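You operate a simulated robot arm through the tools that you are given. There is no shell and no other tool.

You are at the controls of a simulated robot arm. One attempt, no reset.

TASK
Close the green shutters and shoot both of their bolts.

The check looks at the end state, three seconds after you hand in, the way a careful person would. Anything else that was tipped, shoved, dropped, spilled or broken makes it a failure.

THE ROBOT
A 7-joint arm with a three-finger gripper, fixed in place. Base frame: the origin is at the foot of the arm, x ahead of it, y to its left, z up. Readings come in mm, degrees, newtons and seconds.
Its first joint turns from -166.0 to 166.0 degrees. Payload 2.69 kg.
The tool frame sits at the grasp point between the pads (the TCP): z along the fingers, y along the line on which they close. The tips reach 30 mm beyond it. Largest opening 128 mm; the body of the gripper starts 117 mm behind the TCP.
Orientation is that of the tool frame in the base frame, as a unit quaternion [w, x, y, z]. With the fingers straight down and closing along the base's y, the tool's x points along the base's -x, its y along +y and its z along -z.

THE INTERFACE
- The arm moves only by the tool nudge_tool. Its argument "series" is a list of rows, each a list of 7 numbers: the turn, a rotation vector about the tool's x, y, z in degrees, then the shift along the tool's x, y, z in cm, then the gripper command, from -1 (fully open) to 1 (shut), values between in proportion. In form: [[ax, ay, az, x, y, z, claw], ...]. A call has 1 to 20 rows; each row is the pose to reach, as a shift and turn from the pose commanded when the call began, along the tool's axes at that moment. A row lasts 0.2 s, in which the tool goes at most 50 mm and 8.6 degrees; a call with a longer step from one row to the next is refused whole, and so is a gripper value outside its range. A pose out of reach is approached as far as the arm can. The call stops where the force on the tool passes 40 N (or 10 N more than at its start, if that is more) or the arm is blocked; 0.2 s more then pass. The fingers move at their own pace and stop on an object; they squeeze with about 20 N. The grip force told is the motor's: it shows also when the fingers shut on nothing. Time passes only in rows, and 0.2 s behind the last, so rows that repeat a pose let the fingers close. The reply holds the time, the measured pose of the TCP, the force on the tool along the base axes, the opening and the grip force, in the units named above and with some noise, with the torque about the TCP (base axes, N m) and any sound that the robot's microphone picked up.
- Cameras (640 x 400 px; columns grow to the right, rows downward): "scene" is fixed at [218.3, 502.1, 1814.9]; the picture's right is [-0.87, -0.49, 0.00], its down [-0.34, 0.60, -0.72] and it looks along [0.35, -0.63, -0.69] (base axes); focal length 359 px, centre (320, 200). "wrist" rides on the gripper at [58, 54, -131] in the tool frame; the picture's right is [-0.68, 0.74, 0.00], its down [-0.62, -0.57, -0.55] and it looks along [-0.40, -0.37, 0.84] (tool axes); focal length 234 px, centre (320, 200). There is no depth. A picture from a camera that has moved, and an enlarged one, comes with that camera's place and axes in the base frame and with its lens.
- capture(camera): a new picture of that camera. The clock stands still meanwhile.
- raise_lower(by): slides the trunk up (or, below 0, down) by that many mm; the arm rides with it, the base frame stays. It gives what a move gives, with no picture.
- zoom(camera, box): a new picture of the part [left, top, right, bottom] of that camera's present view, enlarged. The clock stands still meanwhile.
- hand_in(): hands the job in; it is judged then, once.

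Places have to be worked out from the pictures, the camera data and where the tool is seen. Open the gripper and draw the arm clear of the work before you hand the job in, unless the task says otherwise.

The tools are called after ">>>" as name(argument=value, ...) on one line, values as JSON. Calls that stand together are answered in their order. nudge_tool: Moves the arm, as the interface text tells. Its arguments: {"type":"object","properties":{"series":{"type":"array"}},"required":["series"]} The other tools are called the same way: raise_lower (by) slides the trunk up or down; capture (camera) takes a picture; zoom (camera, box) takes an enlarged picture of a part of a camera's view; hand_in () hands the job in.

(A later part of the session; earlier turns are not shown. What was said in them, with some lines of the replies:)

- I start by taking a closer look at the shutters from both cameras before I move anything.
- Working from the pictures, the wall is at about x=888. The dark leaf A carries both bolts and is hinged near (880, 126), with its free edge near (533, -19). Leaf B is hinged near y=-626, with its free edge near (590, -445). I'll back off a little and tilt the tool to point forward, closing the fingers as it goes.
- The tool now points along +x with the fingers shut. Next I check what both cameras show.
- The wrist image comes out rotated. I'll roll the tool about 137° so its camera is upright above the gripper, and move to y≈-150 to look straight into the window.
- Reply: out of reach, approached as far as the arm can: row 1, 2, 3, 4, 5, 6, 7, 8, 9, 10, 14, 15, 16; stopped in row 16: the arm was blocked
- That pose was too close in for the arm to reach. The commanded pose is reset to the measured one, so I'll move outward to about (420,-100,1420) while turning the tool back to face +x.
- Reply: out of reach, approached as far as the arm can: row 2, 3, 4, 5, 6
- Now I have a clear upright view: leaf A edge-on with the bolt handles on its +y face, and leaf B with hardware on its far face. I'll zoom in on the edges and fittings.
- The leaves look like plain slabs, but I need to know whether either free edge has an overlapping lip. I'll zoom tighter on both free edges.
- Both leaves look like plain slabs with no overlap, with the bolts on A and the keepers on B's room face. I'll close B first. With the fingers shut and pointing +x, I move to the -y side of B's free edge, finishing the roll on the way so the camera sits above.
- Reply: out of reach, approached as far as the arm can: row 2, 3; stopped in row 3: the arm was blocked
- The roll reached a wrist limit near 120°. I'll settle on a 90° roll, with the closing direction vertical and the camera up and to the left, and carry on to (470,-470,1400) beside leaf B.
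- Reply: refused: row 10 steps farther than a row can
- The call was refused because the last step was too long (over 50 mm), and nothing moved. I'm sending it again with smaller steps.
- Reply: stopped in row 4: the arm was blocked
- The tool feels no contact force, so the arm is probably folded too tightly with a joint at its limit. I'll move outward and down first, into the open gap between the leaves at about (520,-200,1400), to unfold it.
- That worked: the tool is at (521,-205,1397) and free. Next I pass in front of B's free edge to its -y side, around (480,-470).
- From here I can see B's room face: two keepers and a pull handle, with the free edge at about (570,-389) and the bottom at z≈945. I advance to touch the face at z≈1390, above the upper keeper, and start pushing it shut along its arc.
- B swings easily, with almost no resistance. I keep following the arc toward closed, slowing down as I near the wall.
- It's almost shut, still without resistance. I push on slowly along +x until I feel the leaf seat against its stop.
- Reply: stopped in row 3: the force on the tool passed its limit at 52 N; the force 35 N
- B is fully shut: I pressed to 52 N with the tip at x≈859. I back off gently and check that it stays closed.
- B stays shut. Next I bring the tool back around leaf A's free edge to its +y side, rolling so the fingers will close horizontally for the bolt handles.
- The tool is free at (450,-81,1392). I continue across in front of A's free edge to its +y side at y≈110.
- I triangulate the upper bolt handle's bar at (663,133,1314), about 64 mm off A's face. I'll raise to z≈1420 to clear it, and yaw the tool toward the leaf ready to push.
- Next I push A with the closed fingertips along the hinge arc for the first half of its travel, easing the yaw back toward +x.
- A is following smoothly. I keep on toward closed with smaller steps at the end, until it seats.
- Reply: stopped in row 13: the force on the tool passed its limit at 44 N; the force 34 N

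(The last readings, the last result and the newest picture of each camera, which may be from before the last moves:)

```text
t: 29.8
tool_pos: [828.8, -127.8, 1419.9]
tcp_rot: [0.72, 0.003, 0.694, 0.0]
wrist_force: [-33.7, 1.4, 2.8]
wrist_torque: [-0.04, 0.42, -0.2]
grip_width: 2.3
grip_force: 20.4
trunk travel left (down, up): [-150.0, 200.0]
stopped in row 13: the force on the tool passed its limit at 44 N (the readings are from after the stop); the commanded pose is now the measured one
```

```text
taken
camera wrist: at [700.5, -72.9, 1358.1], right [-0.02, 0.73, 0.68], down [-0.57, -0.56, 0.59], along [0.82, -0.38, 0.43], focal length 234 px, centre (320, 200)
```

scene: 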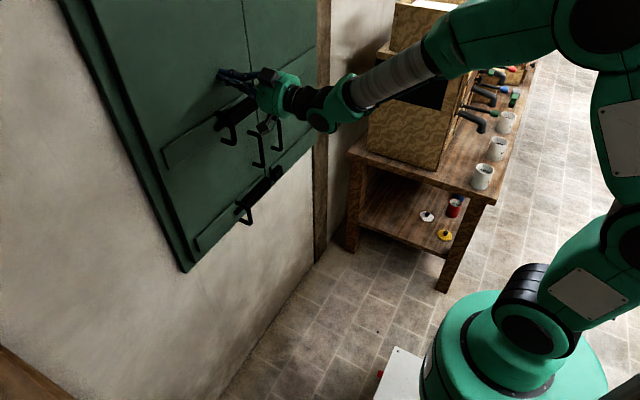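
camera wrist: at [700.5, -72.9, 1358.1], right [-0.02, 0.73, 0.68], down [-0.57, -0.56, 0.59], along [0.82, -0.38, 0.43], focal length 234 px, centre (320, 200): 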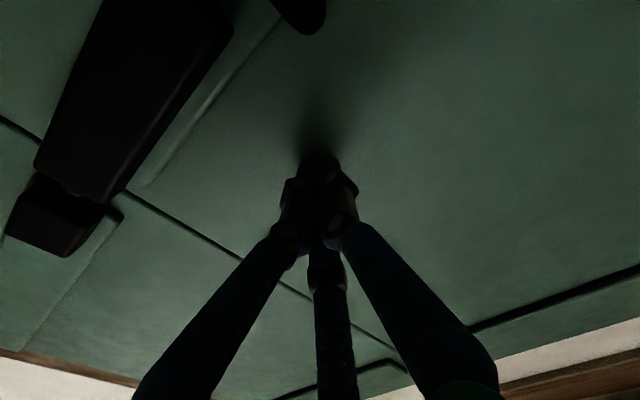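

Both leaves seat at the same depth, with the TCP at x≈829 in each case. I back off slowly and zoom in to see whether they stay shut and how the bolts line up with the keepers.

>>> nudge_tool(series=[[0, 0, 0, 0, 0, -0.5, 1], [0, 0, 0, 0, 0, -1.5, 1], [0, 0, 0, -0.1, 0, -4, 1], [0, 0, 0, -0.2, 0, -8, 1], [0, 0, 0, -0.3, 0, -12, 1], [0, 0, 0, -0.4, 0, -16, 1], [0, 0, 0, -0.5, 0, -20, 1], [0, 0, 0, -0.5, 0, -20, 1]])

>>> capture(camera="scene")

>>> zoom(camera="scene", box=[150, 80, 320, 186])

>>> zoom(camera="scene", box=[180, 150, 320, 238])

>>> capture(camera="wrist")

```text
t: 31.6
tool_pos: [631.8, -125.9, 1418.4]
tcp_rot: [0.719, 0.003, 0.695, 0.0]
wrist_force: [-0.8, -0.5, -0.3]
wrist_torque: [0.0, 0.04, 0.0]
grip_width: 2.4
grip_force: 19.8
trunk travel left (down, up): [-150.0, 200.0]
```

```text
taken
```

scene: 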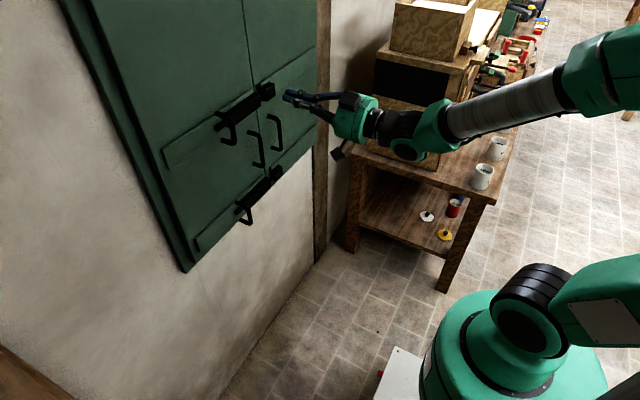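

```text
3.76 times, centred on (235, 133) of scene
camera zoom: at [218.3, 502.1, 1814.9], right [-0.87, -0.49, 0.0], down [-0.34, 0.6, -0.72], along [0.35, -0.63, -0.69], focal length 1353 px, centre (640, 452)
```

zoom: 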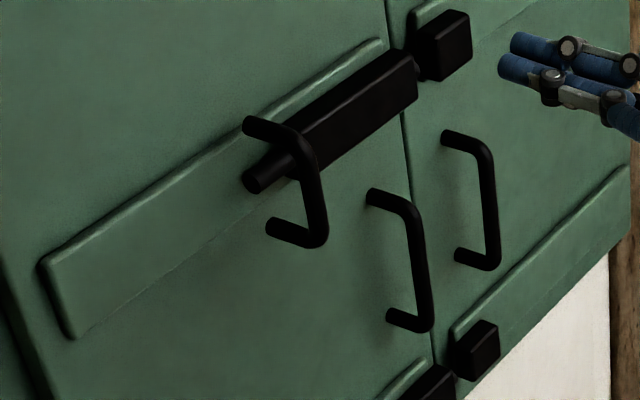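

```text
4.55 times, centred on (250, 194) of scene
camera zoom: at [218.3, 502.1, 1814.9], right [-0.87, -0.49, 0.0], down [-0.34, 0.6, -0.72], along [0.35, -0.63, -0.69], focal length 1633 px, centre (638, 227)
```

zoom: 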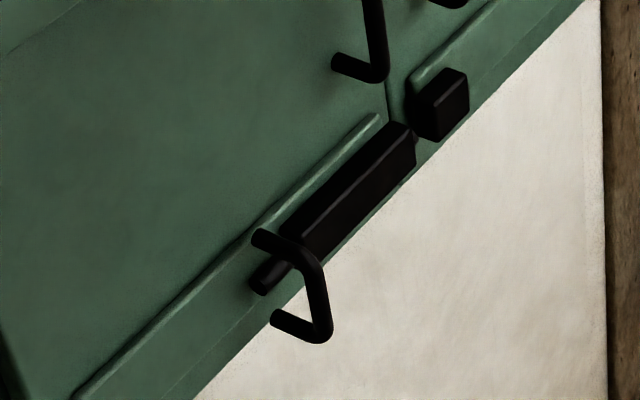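

```text
taken
camera wrist: at [503.8, -70.7, 1354.7], right [-0.02, 0.73, 0.68], down [-0.57, -0.56, 0.59], along [0.82, -0.38, 0.43], focal length 234 px, centre (320, 200)
```

wrist: 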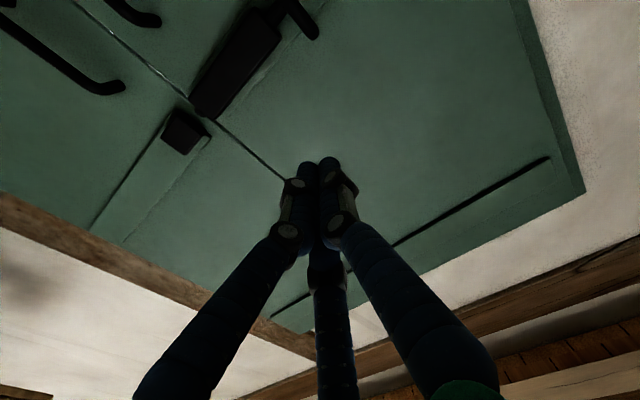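

Both leaves stay closed and each bolt lines up with its keeper. I place the upper handle's vertical bar at about (782,-63), spanning z 1280–1350. I move in front of it and open the gripper partway, to about 50 mm.

>>> nudge_tool(series=[[0, 0.5, 0, 2.6, 1.6, 0.6, 0.6], [0, 1, 0, 5.2, 3.2, 1.2, 0.2], [0, 1.5, 0, 7.8, 4.8, 1.8, 0.2], [0, 1.95, 0, 10.4, 6.3, 2.45, 0.2], [0, 1.95, 0, 10.4, 6.3, 2.45, 0.2]])

>>> capture(camera="wrist")

>>> capture(camera="scene")

>>> zoom(camera="scene", box=[180, 70, 340, 170])

```text
t: 32.8
tool_pos: [658.9, -63.0, 1313.3]
tcp_rot: [0.707, 0.003, 0.708, -0.001]
wrist_force: [0.3, 0.3, 0.0]
wrist_torque: [0.0, -0.02, -0.01]
grip_width: 51.2
grip_force: 0.1
trunk travel left (down, up): [-150.0, 200.0]
```

```text
taken
camera wrist: at [529.2, -7.8, 1256.7], right [0.01, 0.73, 0.68], down [-0.55, -0.56, 0.61], along [0.83, -0.38, 0.4], focal length 234 px, centre (320, 200)
```

wrist: 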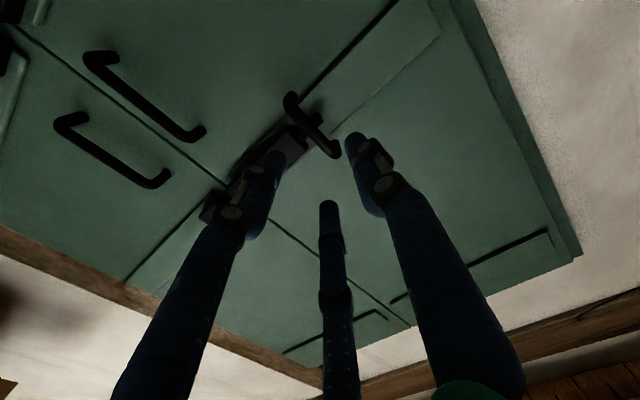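

```text
taken
```

scene: 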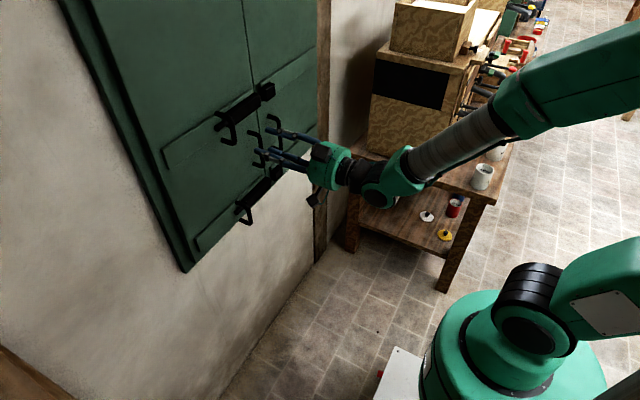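

```text
4.00 times, centred on (260, 120) of scene
camera zoom: at [218.3, 502.1, 1814.9], right [-0.87, -0.49, 0.0], down [-0.34, 0.6, -0.72], along [0.35, -0.63, -0.69], focal length 1437 px, centre (560, 520)
```

zoom: 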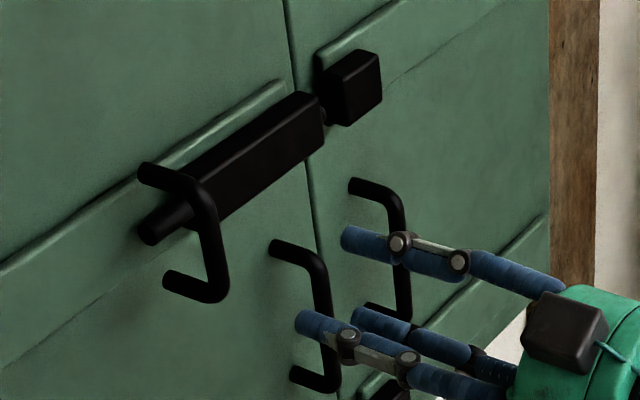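

The handle is visible just ahead between the fingertips. I'll zoom the wrist view to pin down the bar's position before going in.

>>> zoom(camera="wrist", box=[230, 60, 390, 160])

```text
4.00 times, centred on (310, 110) of wrist
camera zoom: at [529.2, -7.8, 1256.7], right [0.01, 0.73, 0.68], down [-0.55, -0.56, 0.61], along [0.83, -0.38, 0.4], focal length 937 px, centre (360, 560)
```

zoom: 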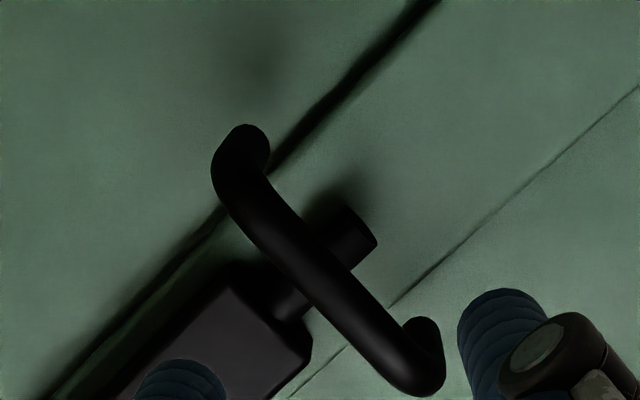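

From the two rays the bar sits at about (791,-72,1307). I line up on that and move in with the fingers straddling it, keeping the tips short of the barrel.

>>> nudge_tool(series=[[0, 0, 0, 0.6, -0.9, 2, 0.2], [0, 0, 0, 0.6, -0.9, 5, 0.2], [0, 0, 0, 0.6, -0.9, 8, 0.2], [0, 0, 0, 0.6, -0.9, 10, 0.2], [0, 0, 0, 0.6, -0.9, 11.7, 0.2], [0, 0, 0, 0.6, -0.9, 11.7, 0.2]])

>>> zoom(camera="scene", box=[180, 70, 340, 170])

>>> capture(camera="wrist")

```text
t: 34.2
tool_pos: [778.6, -70.7, 1307.9]
tcp_rot: [0.707, 0.003, 0.708, 0.0]
wrist_force: [-0.6, 0.4, -0.2]
wrist_torque: [-0.03, -0.02, -0.03]
grip_width: 51.3
grip_force: 0.1
trunk travel left (down, up): [-150.0, 200.0]
```

```text
4.00 times, centred on (260, 120) of scene
camera zoom: at [218.3, 502.1, 1814.9], right [-0.87, -0.49, 0.0], down [-0.34, 0.6, -0.72], along [0.35, -0.63, -0.69], focal length 1437 px, centre (560, 520)
```

zoom: 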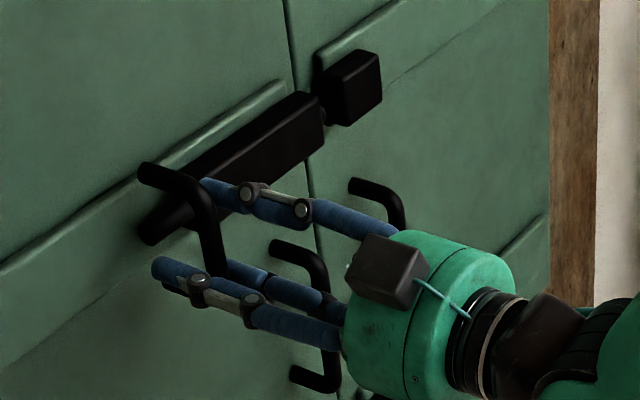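

```text
taken
camera wrist: at [647.2, -16.7, 1250.5], right [0.01, 0.73, 0.68], down [-0.55, -0.56, 0.61], along [0.83, -0.38, 0.4], focal length 234 px, centre (320, 200)
```

wrist: 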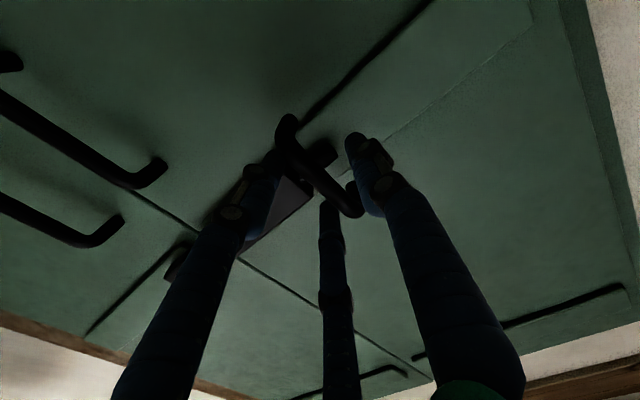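

The bar is straddled: one finger on the +y side and two on the -y side. I close the gripper on it.

>>> nudge_tool(series=[[0, 0, 0, 0, 0, 0, 0.6], [0, 0, 0, 0, 0, 0, 1], [0, 0, 0, 0, 0, 0, 1], [0, 0, 0, 0, 0, 0, 1]])

>>> zoom(camera="scene", box=[180, 70, 340, 170])

```text
t: 35.2
tool_pos: [777.3, -74.2, 1305.2]
tcp_rot: [0.705, 0.005, 0.709, 0.0]
wrist_force: [-8.3, -23.3, -16.2]
wrist_torque: [-0.5, 0.31, -0.25]
grip_width: 22.0
grip_force: 45.3
trunk travel left (down, up): [-150.0, 200.0]
```

```text
4.00 times, centred on (260, 120) of scene
camera zoom: at [218.3, 502.1, 1814.9], right [-0.87, -0.49, 0.0], down [-0.34, 0.6, -0.72], along [0.35, -0.63, -0.69], focal length 1437 px, centre (560, 520)
```

zoom: 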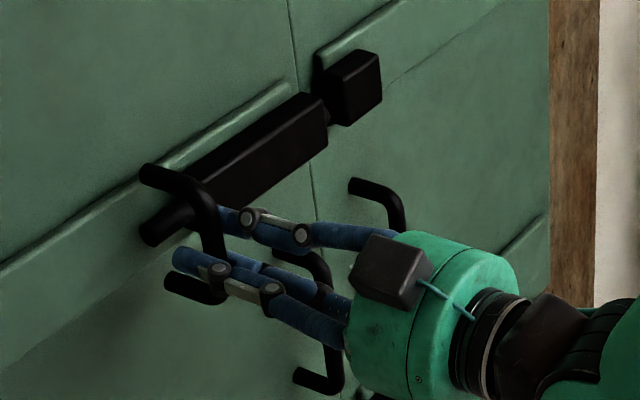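

The grip holds at 22 mm, but the bar is pulling the tool toward -y and down. I ease 4 mm that way to relieve the load and read the forces again.

>>> nudge_tool(series=[[0, 0, 0, 0.15, -0.2, -0.1, 1], [0, 0, 0, 0.3, -0.4, -0.2, 1], [0, 0, 0, 0.3, -0.4, -0.2, 1]])

>>> capture(camera="wrist")

```text
t: 36.0
tool_pos: [776.3, -75.5, 1305.7]
tcp_rot: [0.708, 0.003, 0.707, 0.0]
wrist_force: [3.6, 4.8, -5.8]
wrist_torque: [-0.15, 0.11, 0.03]
grip_width: 22.1
grip_force: 44.5
trunk travel left (down, up): [-150.0, 200.0]
```

```text
taken
camera wrist: at [645.3, -21.2, 1248.2], right [0.0, 0.73, 0.68], down [-0.55, -0.56, 0.61], along [0.83, -0.38, 0.4], focal length 234 px, centre (320, 200)
```

wrist: 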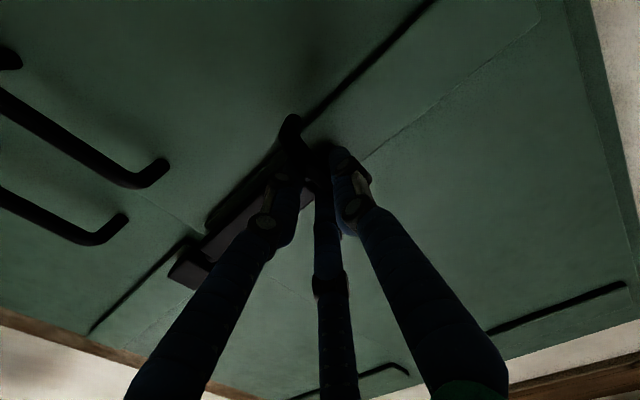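

The forces have settled and the bar is gripped. I slide the handle toward -y in small steps to shoot the upper bolt.

>>> nudge_tool(series=[[0, 0, 0, 0, -0.5, 0, 1], [0, 0, 0, 0, -1.0, 0, 1], [0, 0, 0, 0, -1.5, 0, 1], [0, 0, 0, 0, -2.0, 0, 1], [0, 0, 0, 0, -2.5, 0, 1], [0, 0, 0, 0, -3.0, 0, 1], [0, 0, 0, 0, -3.5, 0, 1], [0, 0, 0, 0, -4.0, 0, 1], [0, 0, 0, 0, -4.5, 0, 1], [0, 0, 0, 0, -5.0, 0, 1]])

>>> zoom(camera="scene", box=[180, 70, 340, 170])

>>> capture(camera="scene")

```text
t: 38.2
tool_pos: [777.2, -123.2, 1306.0]
tcp_rot: [0.707, 0.002, 0.707, -0.001]
wrist_force: [9.8, 24.0, 12.8]
wrist_torque: [0.04, 0.14, 0.27]
grip_width: 21.9
grip_force: 45.4
trunk travel left (down, up): [-150.0, 200.0]
```

```text
4.00 times, centred on (260, 120) of scene
camera zoom: at [218.3, 502.1, 1814.9], right [-0.87, -0.49, 0.0], down [-0.34, 0.6, -0.72], along [0.35, -0.63, -0.69], focal length 1437 px, centre (560, 520)
```

zoom: 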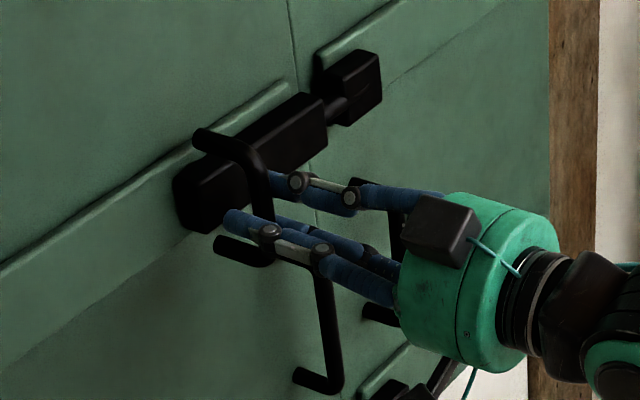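

```text
taken
```

scene: 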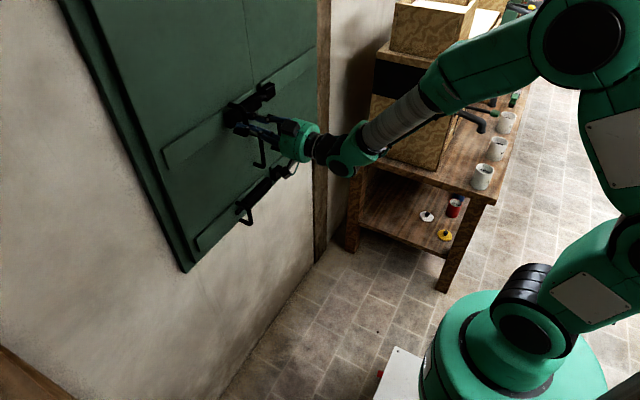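

The bolt has moved about 48 mm and its rod reaches into the keeper. I keep pushing to find the end of its travel.

>>> nudge_tool(series=[[0, 0, 0, 0, -0.4, 0, 1], [0, 0, 0, 0, -0.8, 0, 1], [0, 0, 0, 0, -1.2, 0, 1], [0, 0, 0, 0, -1.6, 0, 1], [0, 0, 0, 0, -2.0, 0, 1]])

>>> zoom(camera="scene", box=[180, 70, 340, 170])

```text
t: 38.5
tool_pos: [776.8, -125.6, 1306.2]
tcp_rot: [0.708, 0.0, 0.707, 0.0]
wrist_force: [10.3, 11.8, -0.4]
wrist_torque: [0.08, -0.13, 0.29]
grip_width: 22.0
grip_force: 45.3
trunk travel left (down, up): [-150.0, 200.0]
stopped in row 1: the force on the tool passed its limit at 44 N (the readings are from after the stop); the commanded pose is now the measured one
```

```text
4.00 times, centred on (260, 120) of scene
camera zoom: at [218.3, 502.1, 1814.9], right [-0.87, -0.49, 0.0], down [-0.34, 0.6, -0.72], along [0.35, -0.63, -0.69], focal length 1437 px, centre (560, 520)
```

zoom: 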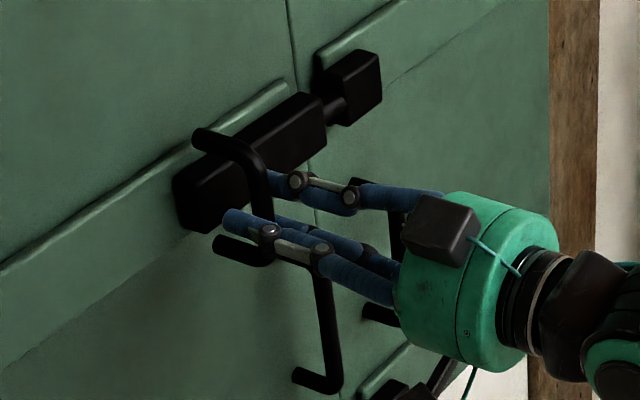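

The bolt stopped hard at 44 N after about 50 mm of travel, with the rod seated in the keeper. I open the fingers around the handle and back straight out.

>>> nudge_tool(series=[[0, 0, 0, 0, 0, 0, 0.6], [0, 0, 0, 0, 0, 0, 0.2], [0, 0, 0, 0, 0, 0, 0.2], [0, 0, 0, 0, 0, -2, 0.2], [0, 0, 0, 0, 0, -5, 0.2], [0, 0, 0, 0, 0, -8, 0.2], [0, 0, 0, 0, 0, -12, 0.2], [0, 0, 0, 0, 0, -12, 0.2]])

>>> zoom(camera="scene", box=[180, 70, 340, 170])

>>> zoom(camera="scene", box=[220, 140, 320, 202])

>>> capture(camera="wrist")

```text
t: 40.4
tool_pos: [656.1, -128.3, 1306.5]
tcp_rot: [0.708, 0.002, 0.706, 0.0]
wrist_force: [-0.8, 1.0, 1.2]
wrist_torque: [0.03, 0.02, -0.06]
grip_width: 51.0
grip_force: 0.1
trunk travel left (down, up): [-150.0, 200.0]
```

```text
4.00 times, centred on (260, 120) of scene
camera zoom: at [218.3, 502.1, 1814.9], right [-0.87, -0.49, 0.0], down [-0.34, 0.6, -0.72], along [0.35, -0.63, -0.69], focal length 1437 px, centre (560, 520)
```

zoom: 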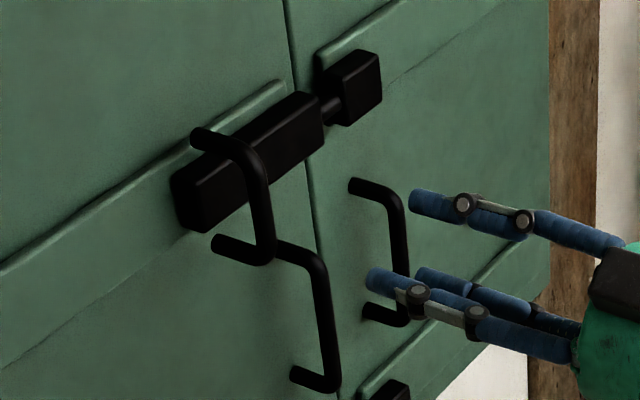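

```text
6.40 times, centred on (270, 171) of scene
camera zoom: at [218.3, 502.1, 1814.9], right [-0.87, -0.49, 0.0], down [-0.34, 0.6, -0.72], along [0.35, -0.63, -0.69], focal length 2300 px, centre (640, 386)
```

zoom: 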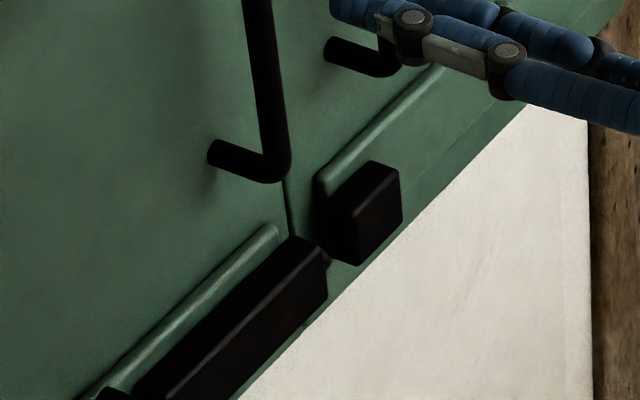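

```text
taken
camera wrist: at [525.2, -73.8, 1248.5], right [0.0, 0.73, 0.68], down [-0.55, -0.57, 0.61], along [0.83, -0.37, 0.41], focal length 234 px, centre (320, 200)
```

wrist: 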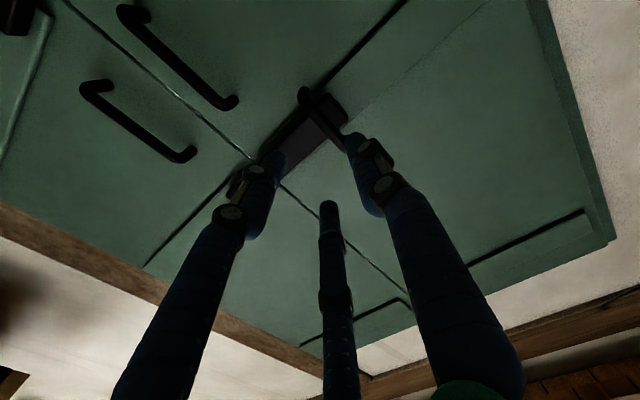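

The upper bolt is home and stays put. Next I go down in front of the lower bolt handle, which I expect near (791,-75,995), staying well back from the shutters.

>>> nudge_tool(series=[[0, 0, 0, 4, 0.7, 0, 0.2], [0, 0, 0, 8, 1.4, 0, 0.2], [0, 0, 0, 12, 2.1, 0, 0.2], [0, 0, 0, 16, 2.8, 0, 0.2], [0, 0, 0, 20, 3.5, 0, 0.2], [0, 0, 0, 24, 4.2, 0, 0.2], [0, 0, 0, 28, 4.9, 0, 0.2], [0, 0, 0, 31.1, 5.3, 0, 0.2], [0, 0, 0, 31.1, 5.3, 0, 0.2]])

>>> capture(camera="wrist")

>>> capture(camera="scene")

>>> zoom(camera="scene", box=[200, 140, 360, 240])

```text
t: 42.4
tool_pos: [657.0, -73.6, 994.0]
tcp_rot: [0.707, 0.001, 0.707, 0.0]
wrist_force: [0.8, -1.0, -0.5]
wrist_torque: [0.01, 0.0, -0.04]
grip_width: 51.2
grip_force: 0.0
trunk travel left (down, up): [-150.0, 200.0]
```

```text
taken
camera wrist: at [527.2, -19.3, 936.8], right [0.0, 0.73, 0.68], down [-0.55, -0.57, 0.61], along [0.83, -0.37, 0.4], focal length 234 px, centre (320, 200)
```

wrist: 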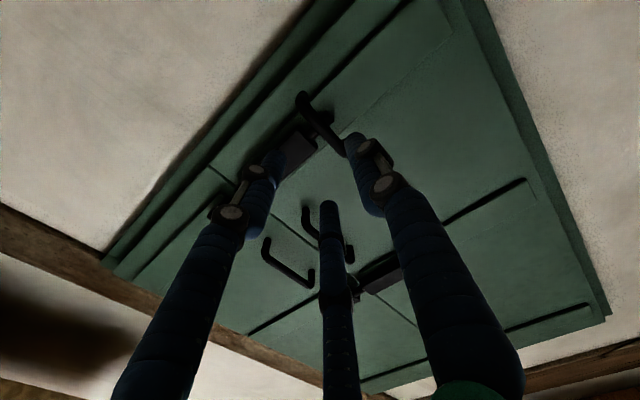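

```text
taken
```

scene: 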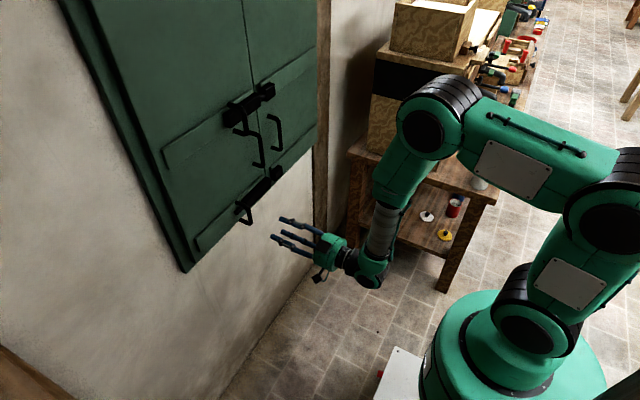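

```text
4.00 times, centred on (280, 190) of scene
camera zoom: at [218.3, 502.1, 1814.9], right [-0.87, -0.49, 0.0], down [-0.34, 0.6, -0.72], along [0.35, -0.63, -0.69], focal length 1437 px, centre (480, 240)
```

zoom: 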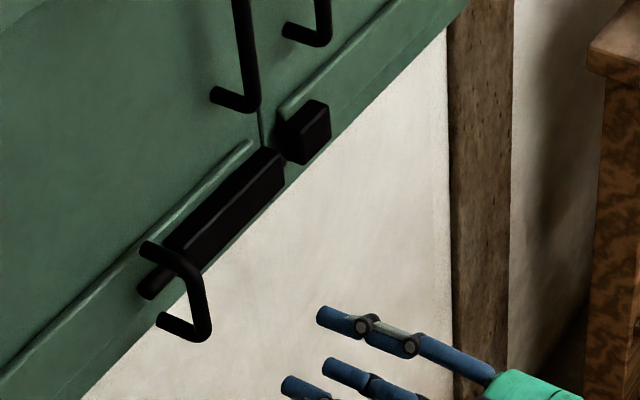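

The arm reached this height without trouble. I'll zoom both views to fix the lower bar's position.

>>> zoom(camera="wrist", box=[230, 60, 390, 160])

>>> zoom(camera="scene", box=[220, 185, 300, 235])

```text
4.00 times, centred on (310, 110) of wrist
camera zoom: at [527.2, -19.3, 936.8], right [0.0, 0.73, 0.68], down [-0.55, -0.57, 0.61], along [0.83, -0.37, 0.4], focal length 937 px, centre (360, 560)
```

zoom: 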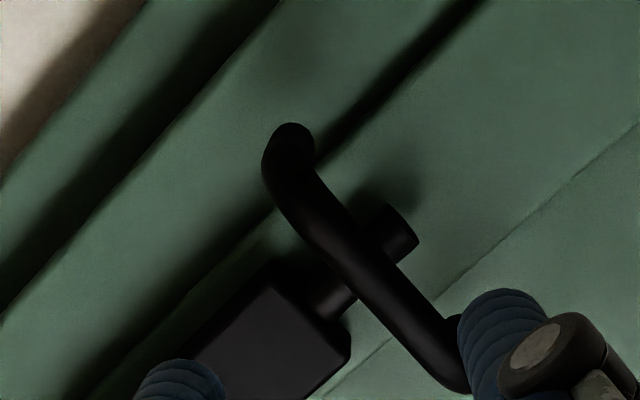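

```text
8.00 times, centred on (260, 210) of scene
camera zoom: at [218.3, 502.1, 1814.9], right [-0.87, -0.49, 0.0], down [-0.34, 0.6, -0.72], along [0.35, -0.63, -0.69], focal length 2875 px, centre (800, 120)
```

zoom: 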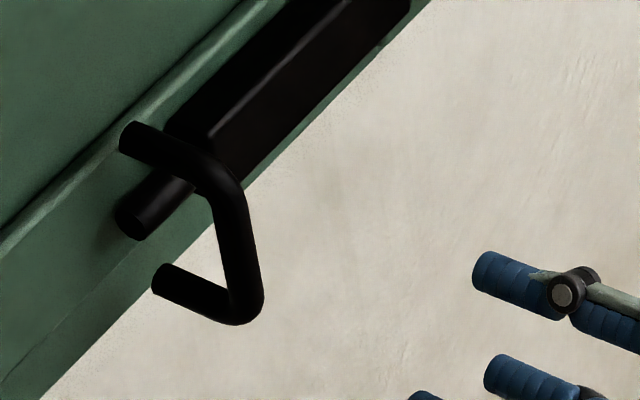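

The lower bar comes out at about (788,-73,996), and the tool is already lined up with it. I move straight in, straddle it, and close.

>>> nudge_tool(series=[[0, 0, 0, -0.2, 0, 3, 0.2], [0, 0, 0, -0.2, 0, 6, 0.2], [0, 0, 0, -0.2, 0, 8.5, 0.2], [0, 0, 0, -0.2, 0, 10.5, 0.2], [0, 0, 0, -0.2, 0, 11.9, 0.2], [0, 0, 0, -0.2, 0, 11.9, 0.2]])

>>> zoom(camera="scene", box=[200, 150, 340, 238])

>>> zoom(camera="wrist", box=[200, 80, 440, 230])

```text
t: 43.8
tool_pos: [775.5, -74.0, 996.7]
tcp_rot: [0.708, 0.002, 0.707, 0.0]
wrist_force: [0.0, 0.4, 0.7]
wrist_torque: [-0.02, 0.01, 0.02]
grip_width: 51.1
grip_force: 0.1
trunk travel left (down, up): [-150.0, 200.0]
```

```text
4.55 times, centred on (270, 194) of scene
camera zoom: at [218.3, 502.1, 1814.9], right [-0.87, -0.49, 0.0], down [-0.34, 0.6, -0.72], along [0.35, -0.63, -0.69], focal length 1633 px, centre (547, 227)
```

zoom: 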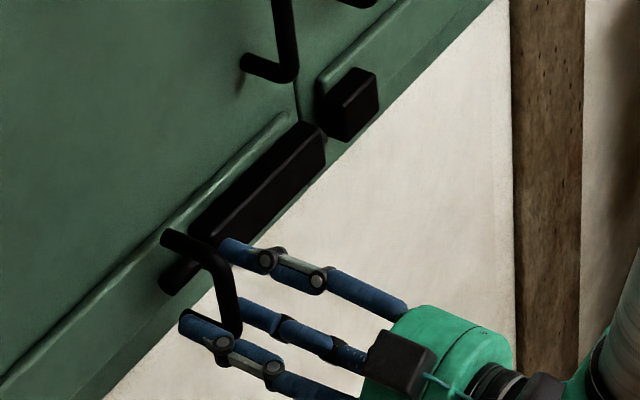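

```text
2.67 times, centred on (320, 155) of wrist
camera zoom: at [644.6, -19.9, 939.6], right [0.0, 0.73, 0.68], down [-0.55, -0.57, 0.61], along [0.84, -0.37, 0.4], focal length 624 px, centre (320, 320)
```

zoom: 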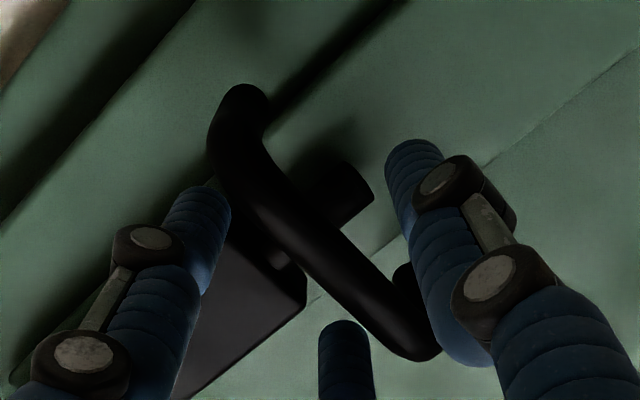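

The bar is cleanly straddled. Closing the fingers on it now.

>>> nudge_tool(series=[[0, 0, 0, 0, 0, 0, 0.6], [0, 0, 0, 0, 0, 0, 1], [0, 0, 0, 0, 0, 0, 1], [0, 0, 0, 0, 0, 0, 1]])

```text
t: 44.8
tool_pos: [774.8, -75.1, 996.5]
tcp_rot: [0.707, 0.002, 0.707, 0.001]
wrist_force: [-2.0, -7.5, -5.5]
wrist_torque: [-0.13, 0.09, -0.13]
grip_width: 22.0
grip_force: 44.8
trunk travel left (down, up): [-150.0, 200.0]
```

It's gripped at 22 mm with low forces. I slide it toward -y in small steps, as with the upper bolt.

>>> nudge_tool(series=[[0, 0, 0, 0.05, -0.5, 0, 1], [0, 0, 0, 0.05, -1.0, 0, 1], [0, 0, 0, 0.05, -1.5, 0, 1], [0, 0, 0, 0.05, -2.0, 0, 1], [0, 0, 0, 0.05, -2.5, 0, 1], [0, 0, 0, 0.05, -3.0, 0, 1], [0, 0, 0, 0.05, -3.5, 0, 1], [0, 0, 0, 0.05, -4.0, 0, 1], [0, 0, 0, 0.05, -4.5, 0, 1], [0, 0, 0, 0.05, -5.0, 0, 1], [0, 0, 0, 0.05, -5.4, 0, 1], [0, 0, 0, 0.05, -5.8, 0, 1], [0, 0, 0, 0.05, -6.2, 0, 1]])

>>> zoom(camera="scene", box=[200, 150, 340, 238])

```text
t: 47.4
tool_pos: [776.8, -125.1, 996.5]
tcp_rot: [0.708, -0.003, 0.706, 0.004]
wrist_force: [-6.0, 7.1, 3.5]
wrist_torque: [0.15, -0.45, 0.38]
grip_width: 22.2
grip_force: 45.3
trunk travel left (down, up): [-150.0, 200.0]
stopped in row 13: the force on the tool passed its limit at 45 N (the readings are from after the stop); the commanded pose is now the measured one
```

```text
4.55 times, centred on (270, 194) of scene
camera zoom: at [218.3, 502.1, 1814.9], right [-0.87, -0.49, 0.0], down [-0.34, 0.6, -0.72], along [0.35, -0.63, -0.69], focal length 1633 px, centre (547, 227)
```

zoom: 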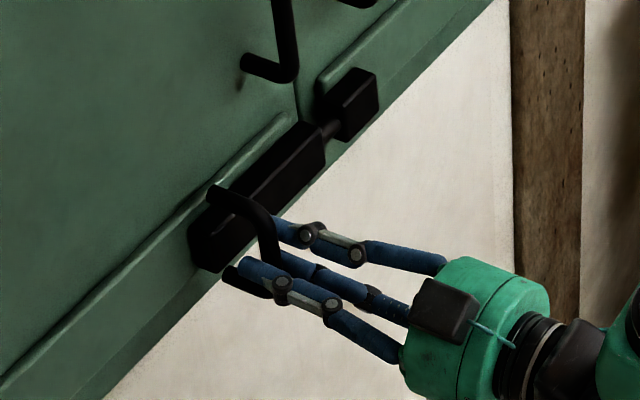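

The lower bolt stopped at the same point as the upper, y≈-125, with its rod in the keeper. I open the fingers and draw straight back.

>>> nudge_tool(series=[[0, 0, 0, 0, 0, 0, 0.6], [0, 0, 0, 0, 0, 0, 0.2], [0, 0, 0, 0, 0, 0, 0.2], [0, 0, 0, 0, 0, -2, 0.2], [0, 0, 0, 0, 0, -5, 0.2], [0, 0, 0, 0, 0, -8, 0.2], [0, 0, 0, 0, 0, -12, 0.2], [0, 0, 0, 0, 0, -16, 0.2], [0, 0, 0, 0, 0, -20, 0.2], [0, 0, 0, 0, 0, -20, 0.2]])

>>> capture(camera="scene")

>>> zoom(camera="scene", box=[200, 70, 340, 158])

>>> zoom(camera="scene", box=[200, 150, 320, 224])

>>> capture(camera="wrist")

```text
t: 49.6
tool_pos: [576.1, -127.8, 995.8]
tcp_rot: [0.708, -0.001, 0.706, 0.003]
wrist_force: [-0.6, 0.2, 0.4]
wrist_torque: [0.01, 0.03, 0.04]
grip_width: 51.1
grip_force: 0.1
trunk travel left (down, up): [-150.0, 200.0]
```

```text
taken
```

scene: 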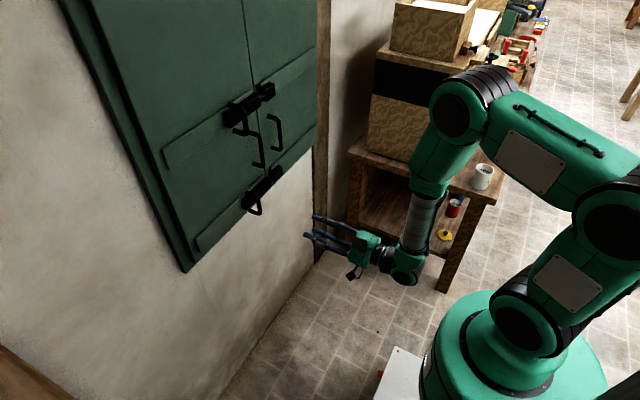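

```text
4.55 times, centred on (270, 114) of scene
camera zoom: at [218.3, 502.1, 1814.9], right [-0.87, -0.49, 0.0], down [-0.34, 0.6, -0.72], along [0.35, -0.63, -0.69], focal length 1633 px, centre (547, 591)
```

zoom: 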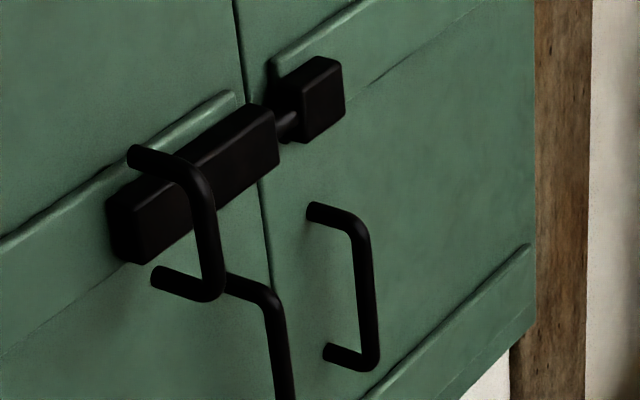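

```text
5.33 times, centred on (260, 187) of scene
camera zoom: at [218.3, 502.1, 1814.9], right [-0.87, -0.49, 0.0], down [-0.34, 0.6, -0.72], along [0.35, -0.63, -0.69], focal length 1916 px, centre (640, 269)
```

zoom: 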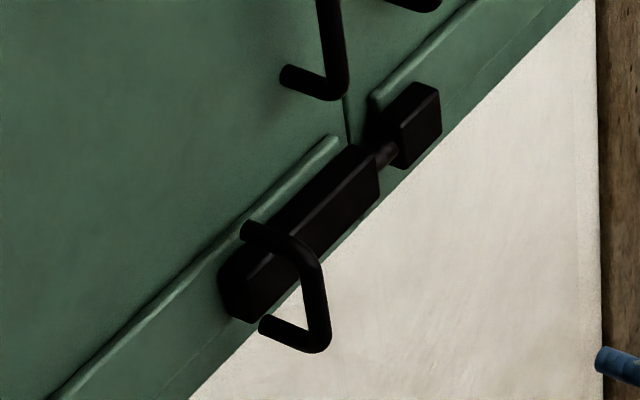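

```text
taken
camera wrist: at [445.0, -74.4, 937.8], right [-0.01, 0.74, 0.68], down [-0.55, -0.57, 0.61], along [0.84, -0.37, 0.41], focal length 234 px, centre (320, 200)
```

wrist: 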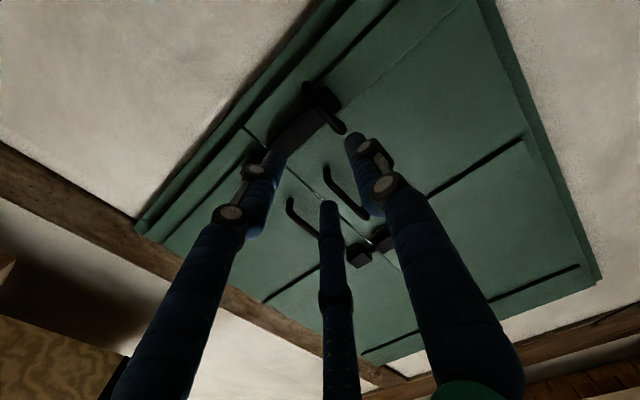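

Both rods sit inside their keepers and the leaves are flush. I open the gripper fully and lift the arm clear, then check that nothing else on the table was disturbed.

>>> nudge_tool(series=[[0, 0, 0, -4, 1, -1, -0.4], [0, 0, 0, -8, 2, -2, -1], [0, 0, 0, -12, 3, -3, -1], [0, 0, 0, -16, 4, -4, -1], [0, 0, 0, -20, 5, -5, -1], [0, 0, 0, -24, 6, -6, -1], [0, 0, 0, -28, 8, -7, -1], [0, 0, 0, -32, 10, -8, -1], [0, 0, 0, -34, 13, -9, -1], [0, 0, 0, -34, 16, -10, -1], [0, 0, 0, -34, 16, -10, -1]])

>>> capture(camera="scene")

>>> capture(camera="wrist")

>>> zoom(camera="scene", box=[60, 0, 340, 280])

```text
t: 52.0
tool_pos: [473.9, 29.1, 1335.3]
tcp_rot: [0.708, -0.002, 0.706, 0.004]
wrist_force: [1.2, -0.6, 0.1]
wrist_torque: [0.05, -0.01, 0.03]
grip_width: 127.9
grip_force: 0.1
trunk travel left (down, up): [-150.0, 200.0]
```

```text
taken
```

scene: 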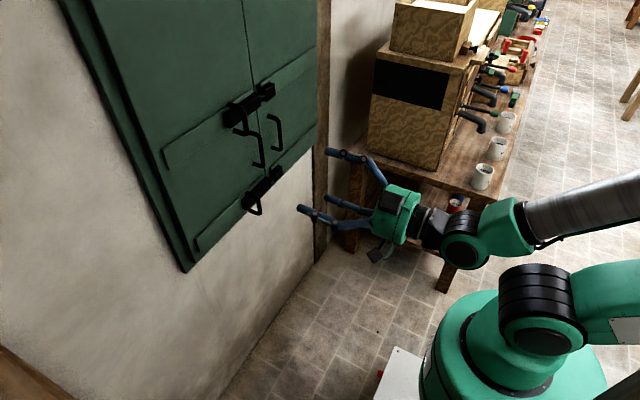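

```text
taken
camera wrist: at [343.2, 81.9, 1277.8], right [-0.01, 0.74, 0.68], down [-0.55, -0.57, 0.61], along [0.84, -0.37, 0.41], focal length 234 px, centre (320, 200)
```

wrist: 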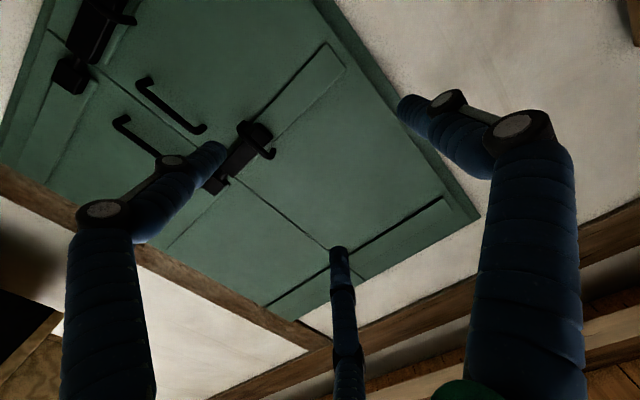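

```text
1.43 times, centred on (200, 140) of scene
camera zoom: at [218.3, 502.1, 1814.9], right [-0.87, -0.49, 0.0], down [-0.34, 0.6, -0.72], along [0.35, -0.63, -0.69], focal length 513 px, centre (491, 286)
```

zoom: 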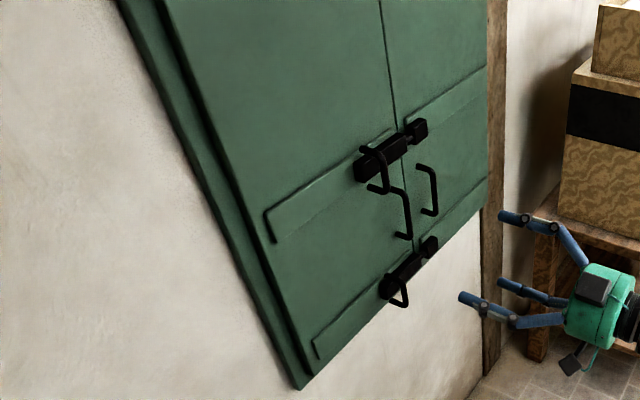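

Both leaves are closed and flush, and both bolts rest in their keepers. The boxes and cups on the table are where they started, the gripper is open and the arm is clear, so I'm handing in.

>>> hand_in()

```text
The job is handed in.
```

The green shutters are closed and both bolts are shot. I've handed the job in, but the reply didn't say whether it passed.

- **Shutters:** I pushed both leaves until they stopped, at the same depth. They stayed flush when I backed away.
- **Bolts:** I slid the upper and lower bolts about 50 mm each, until they stopped hard at about 45 N. In the last pictures both rods sit in their keepers.
- **Surroundings:** The boxes and cups on the table look unmoved. The arm hid part of the table's lower shelf in the final picture, so I couldn't check everything there.
- **Arm:** The gripper is fully open and the arm is drawn back from the shutters.
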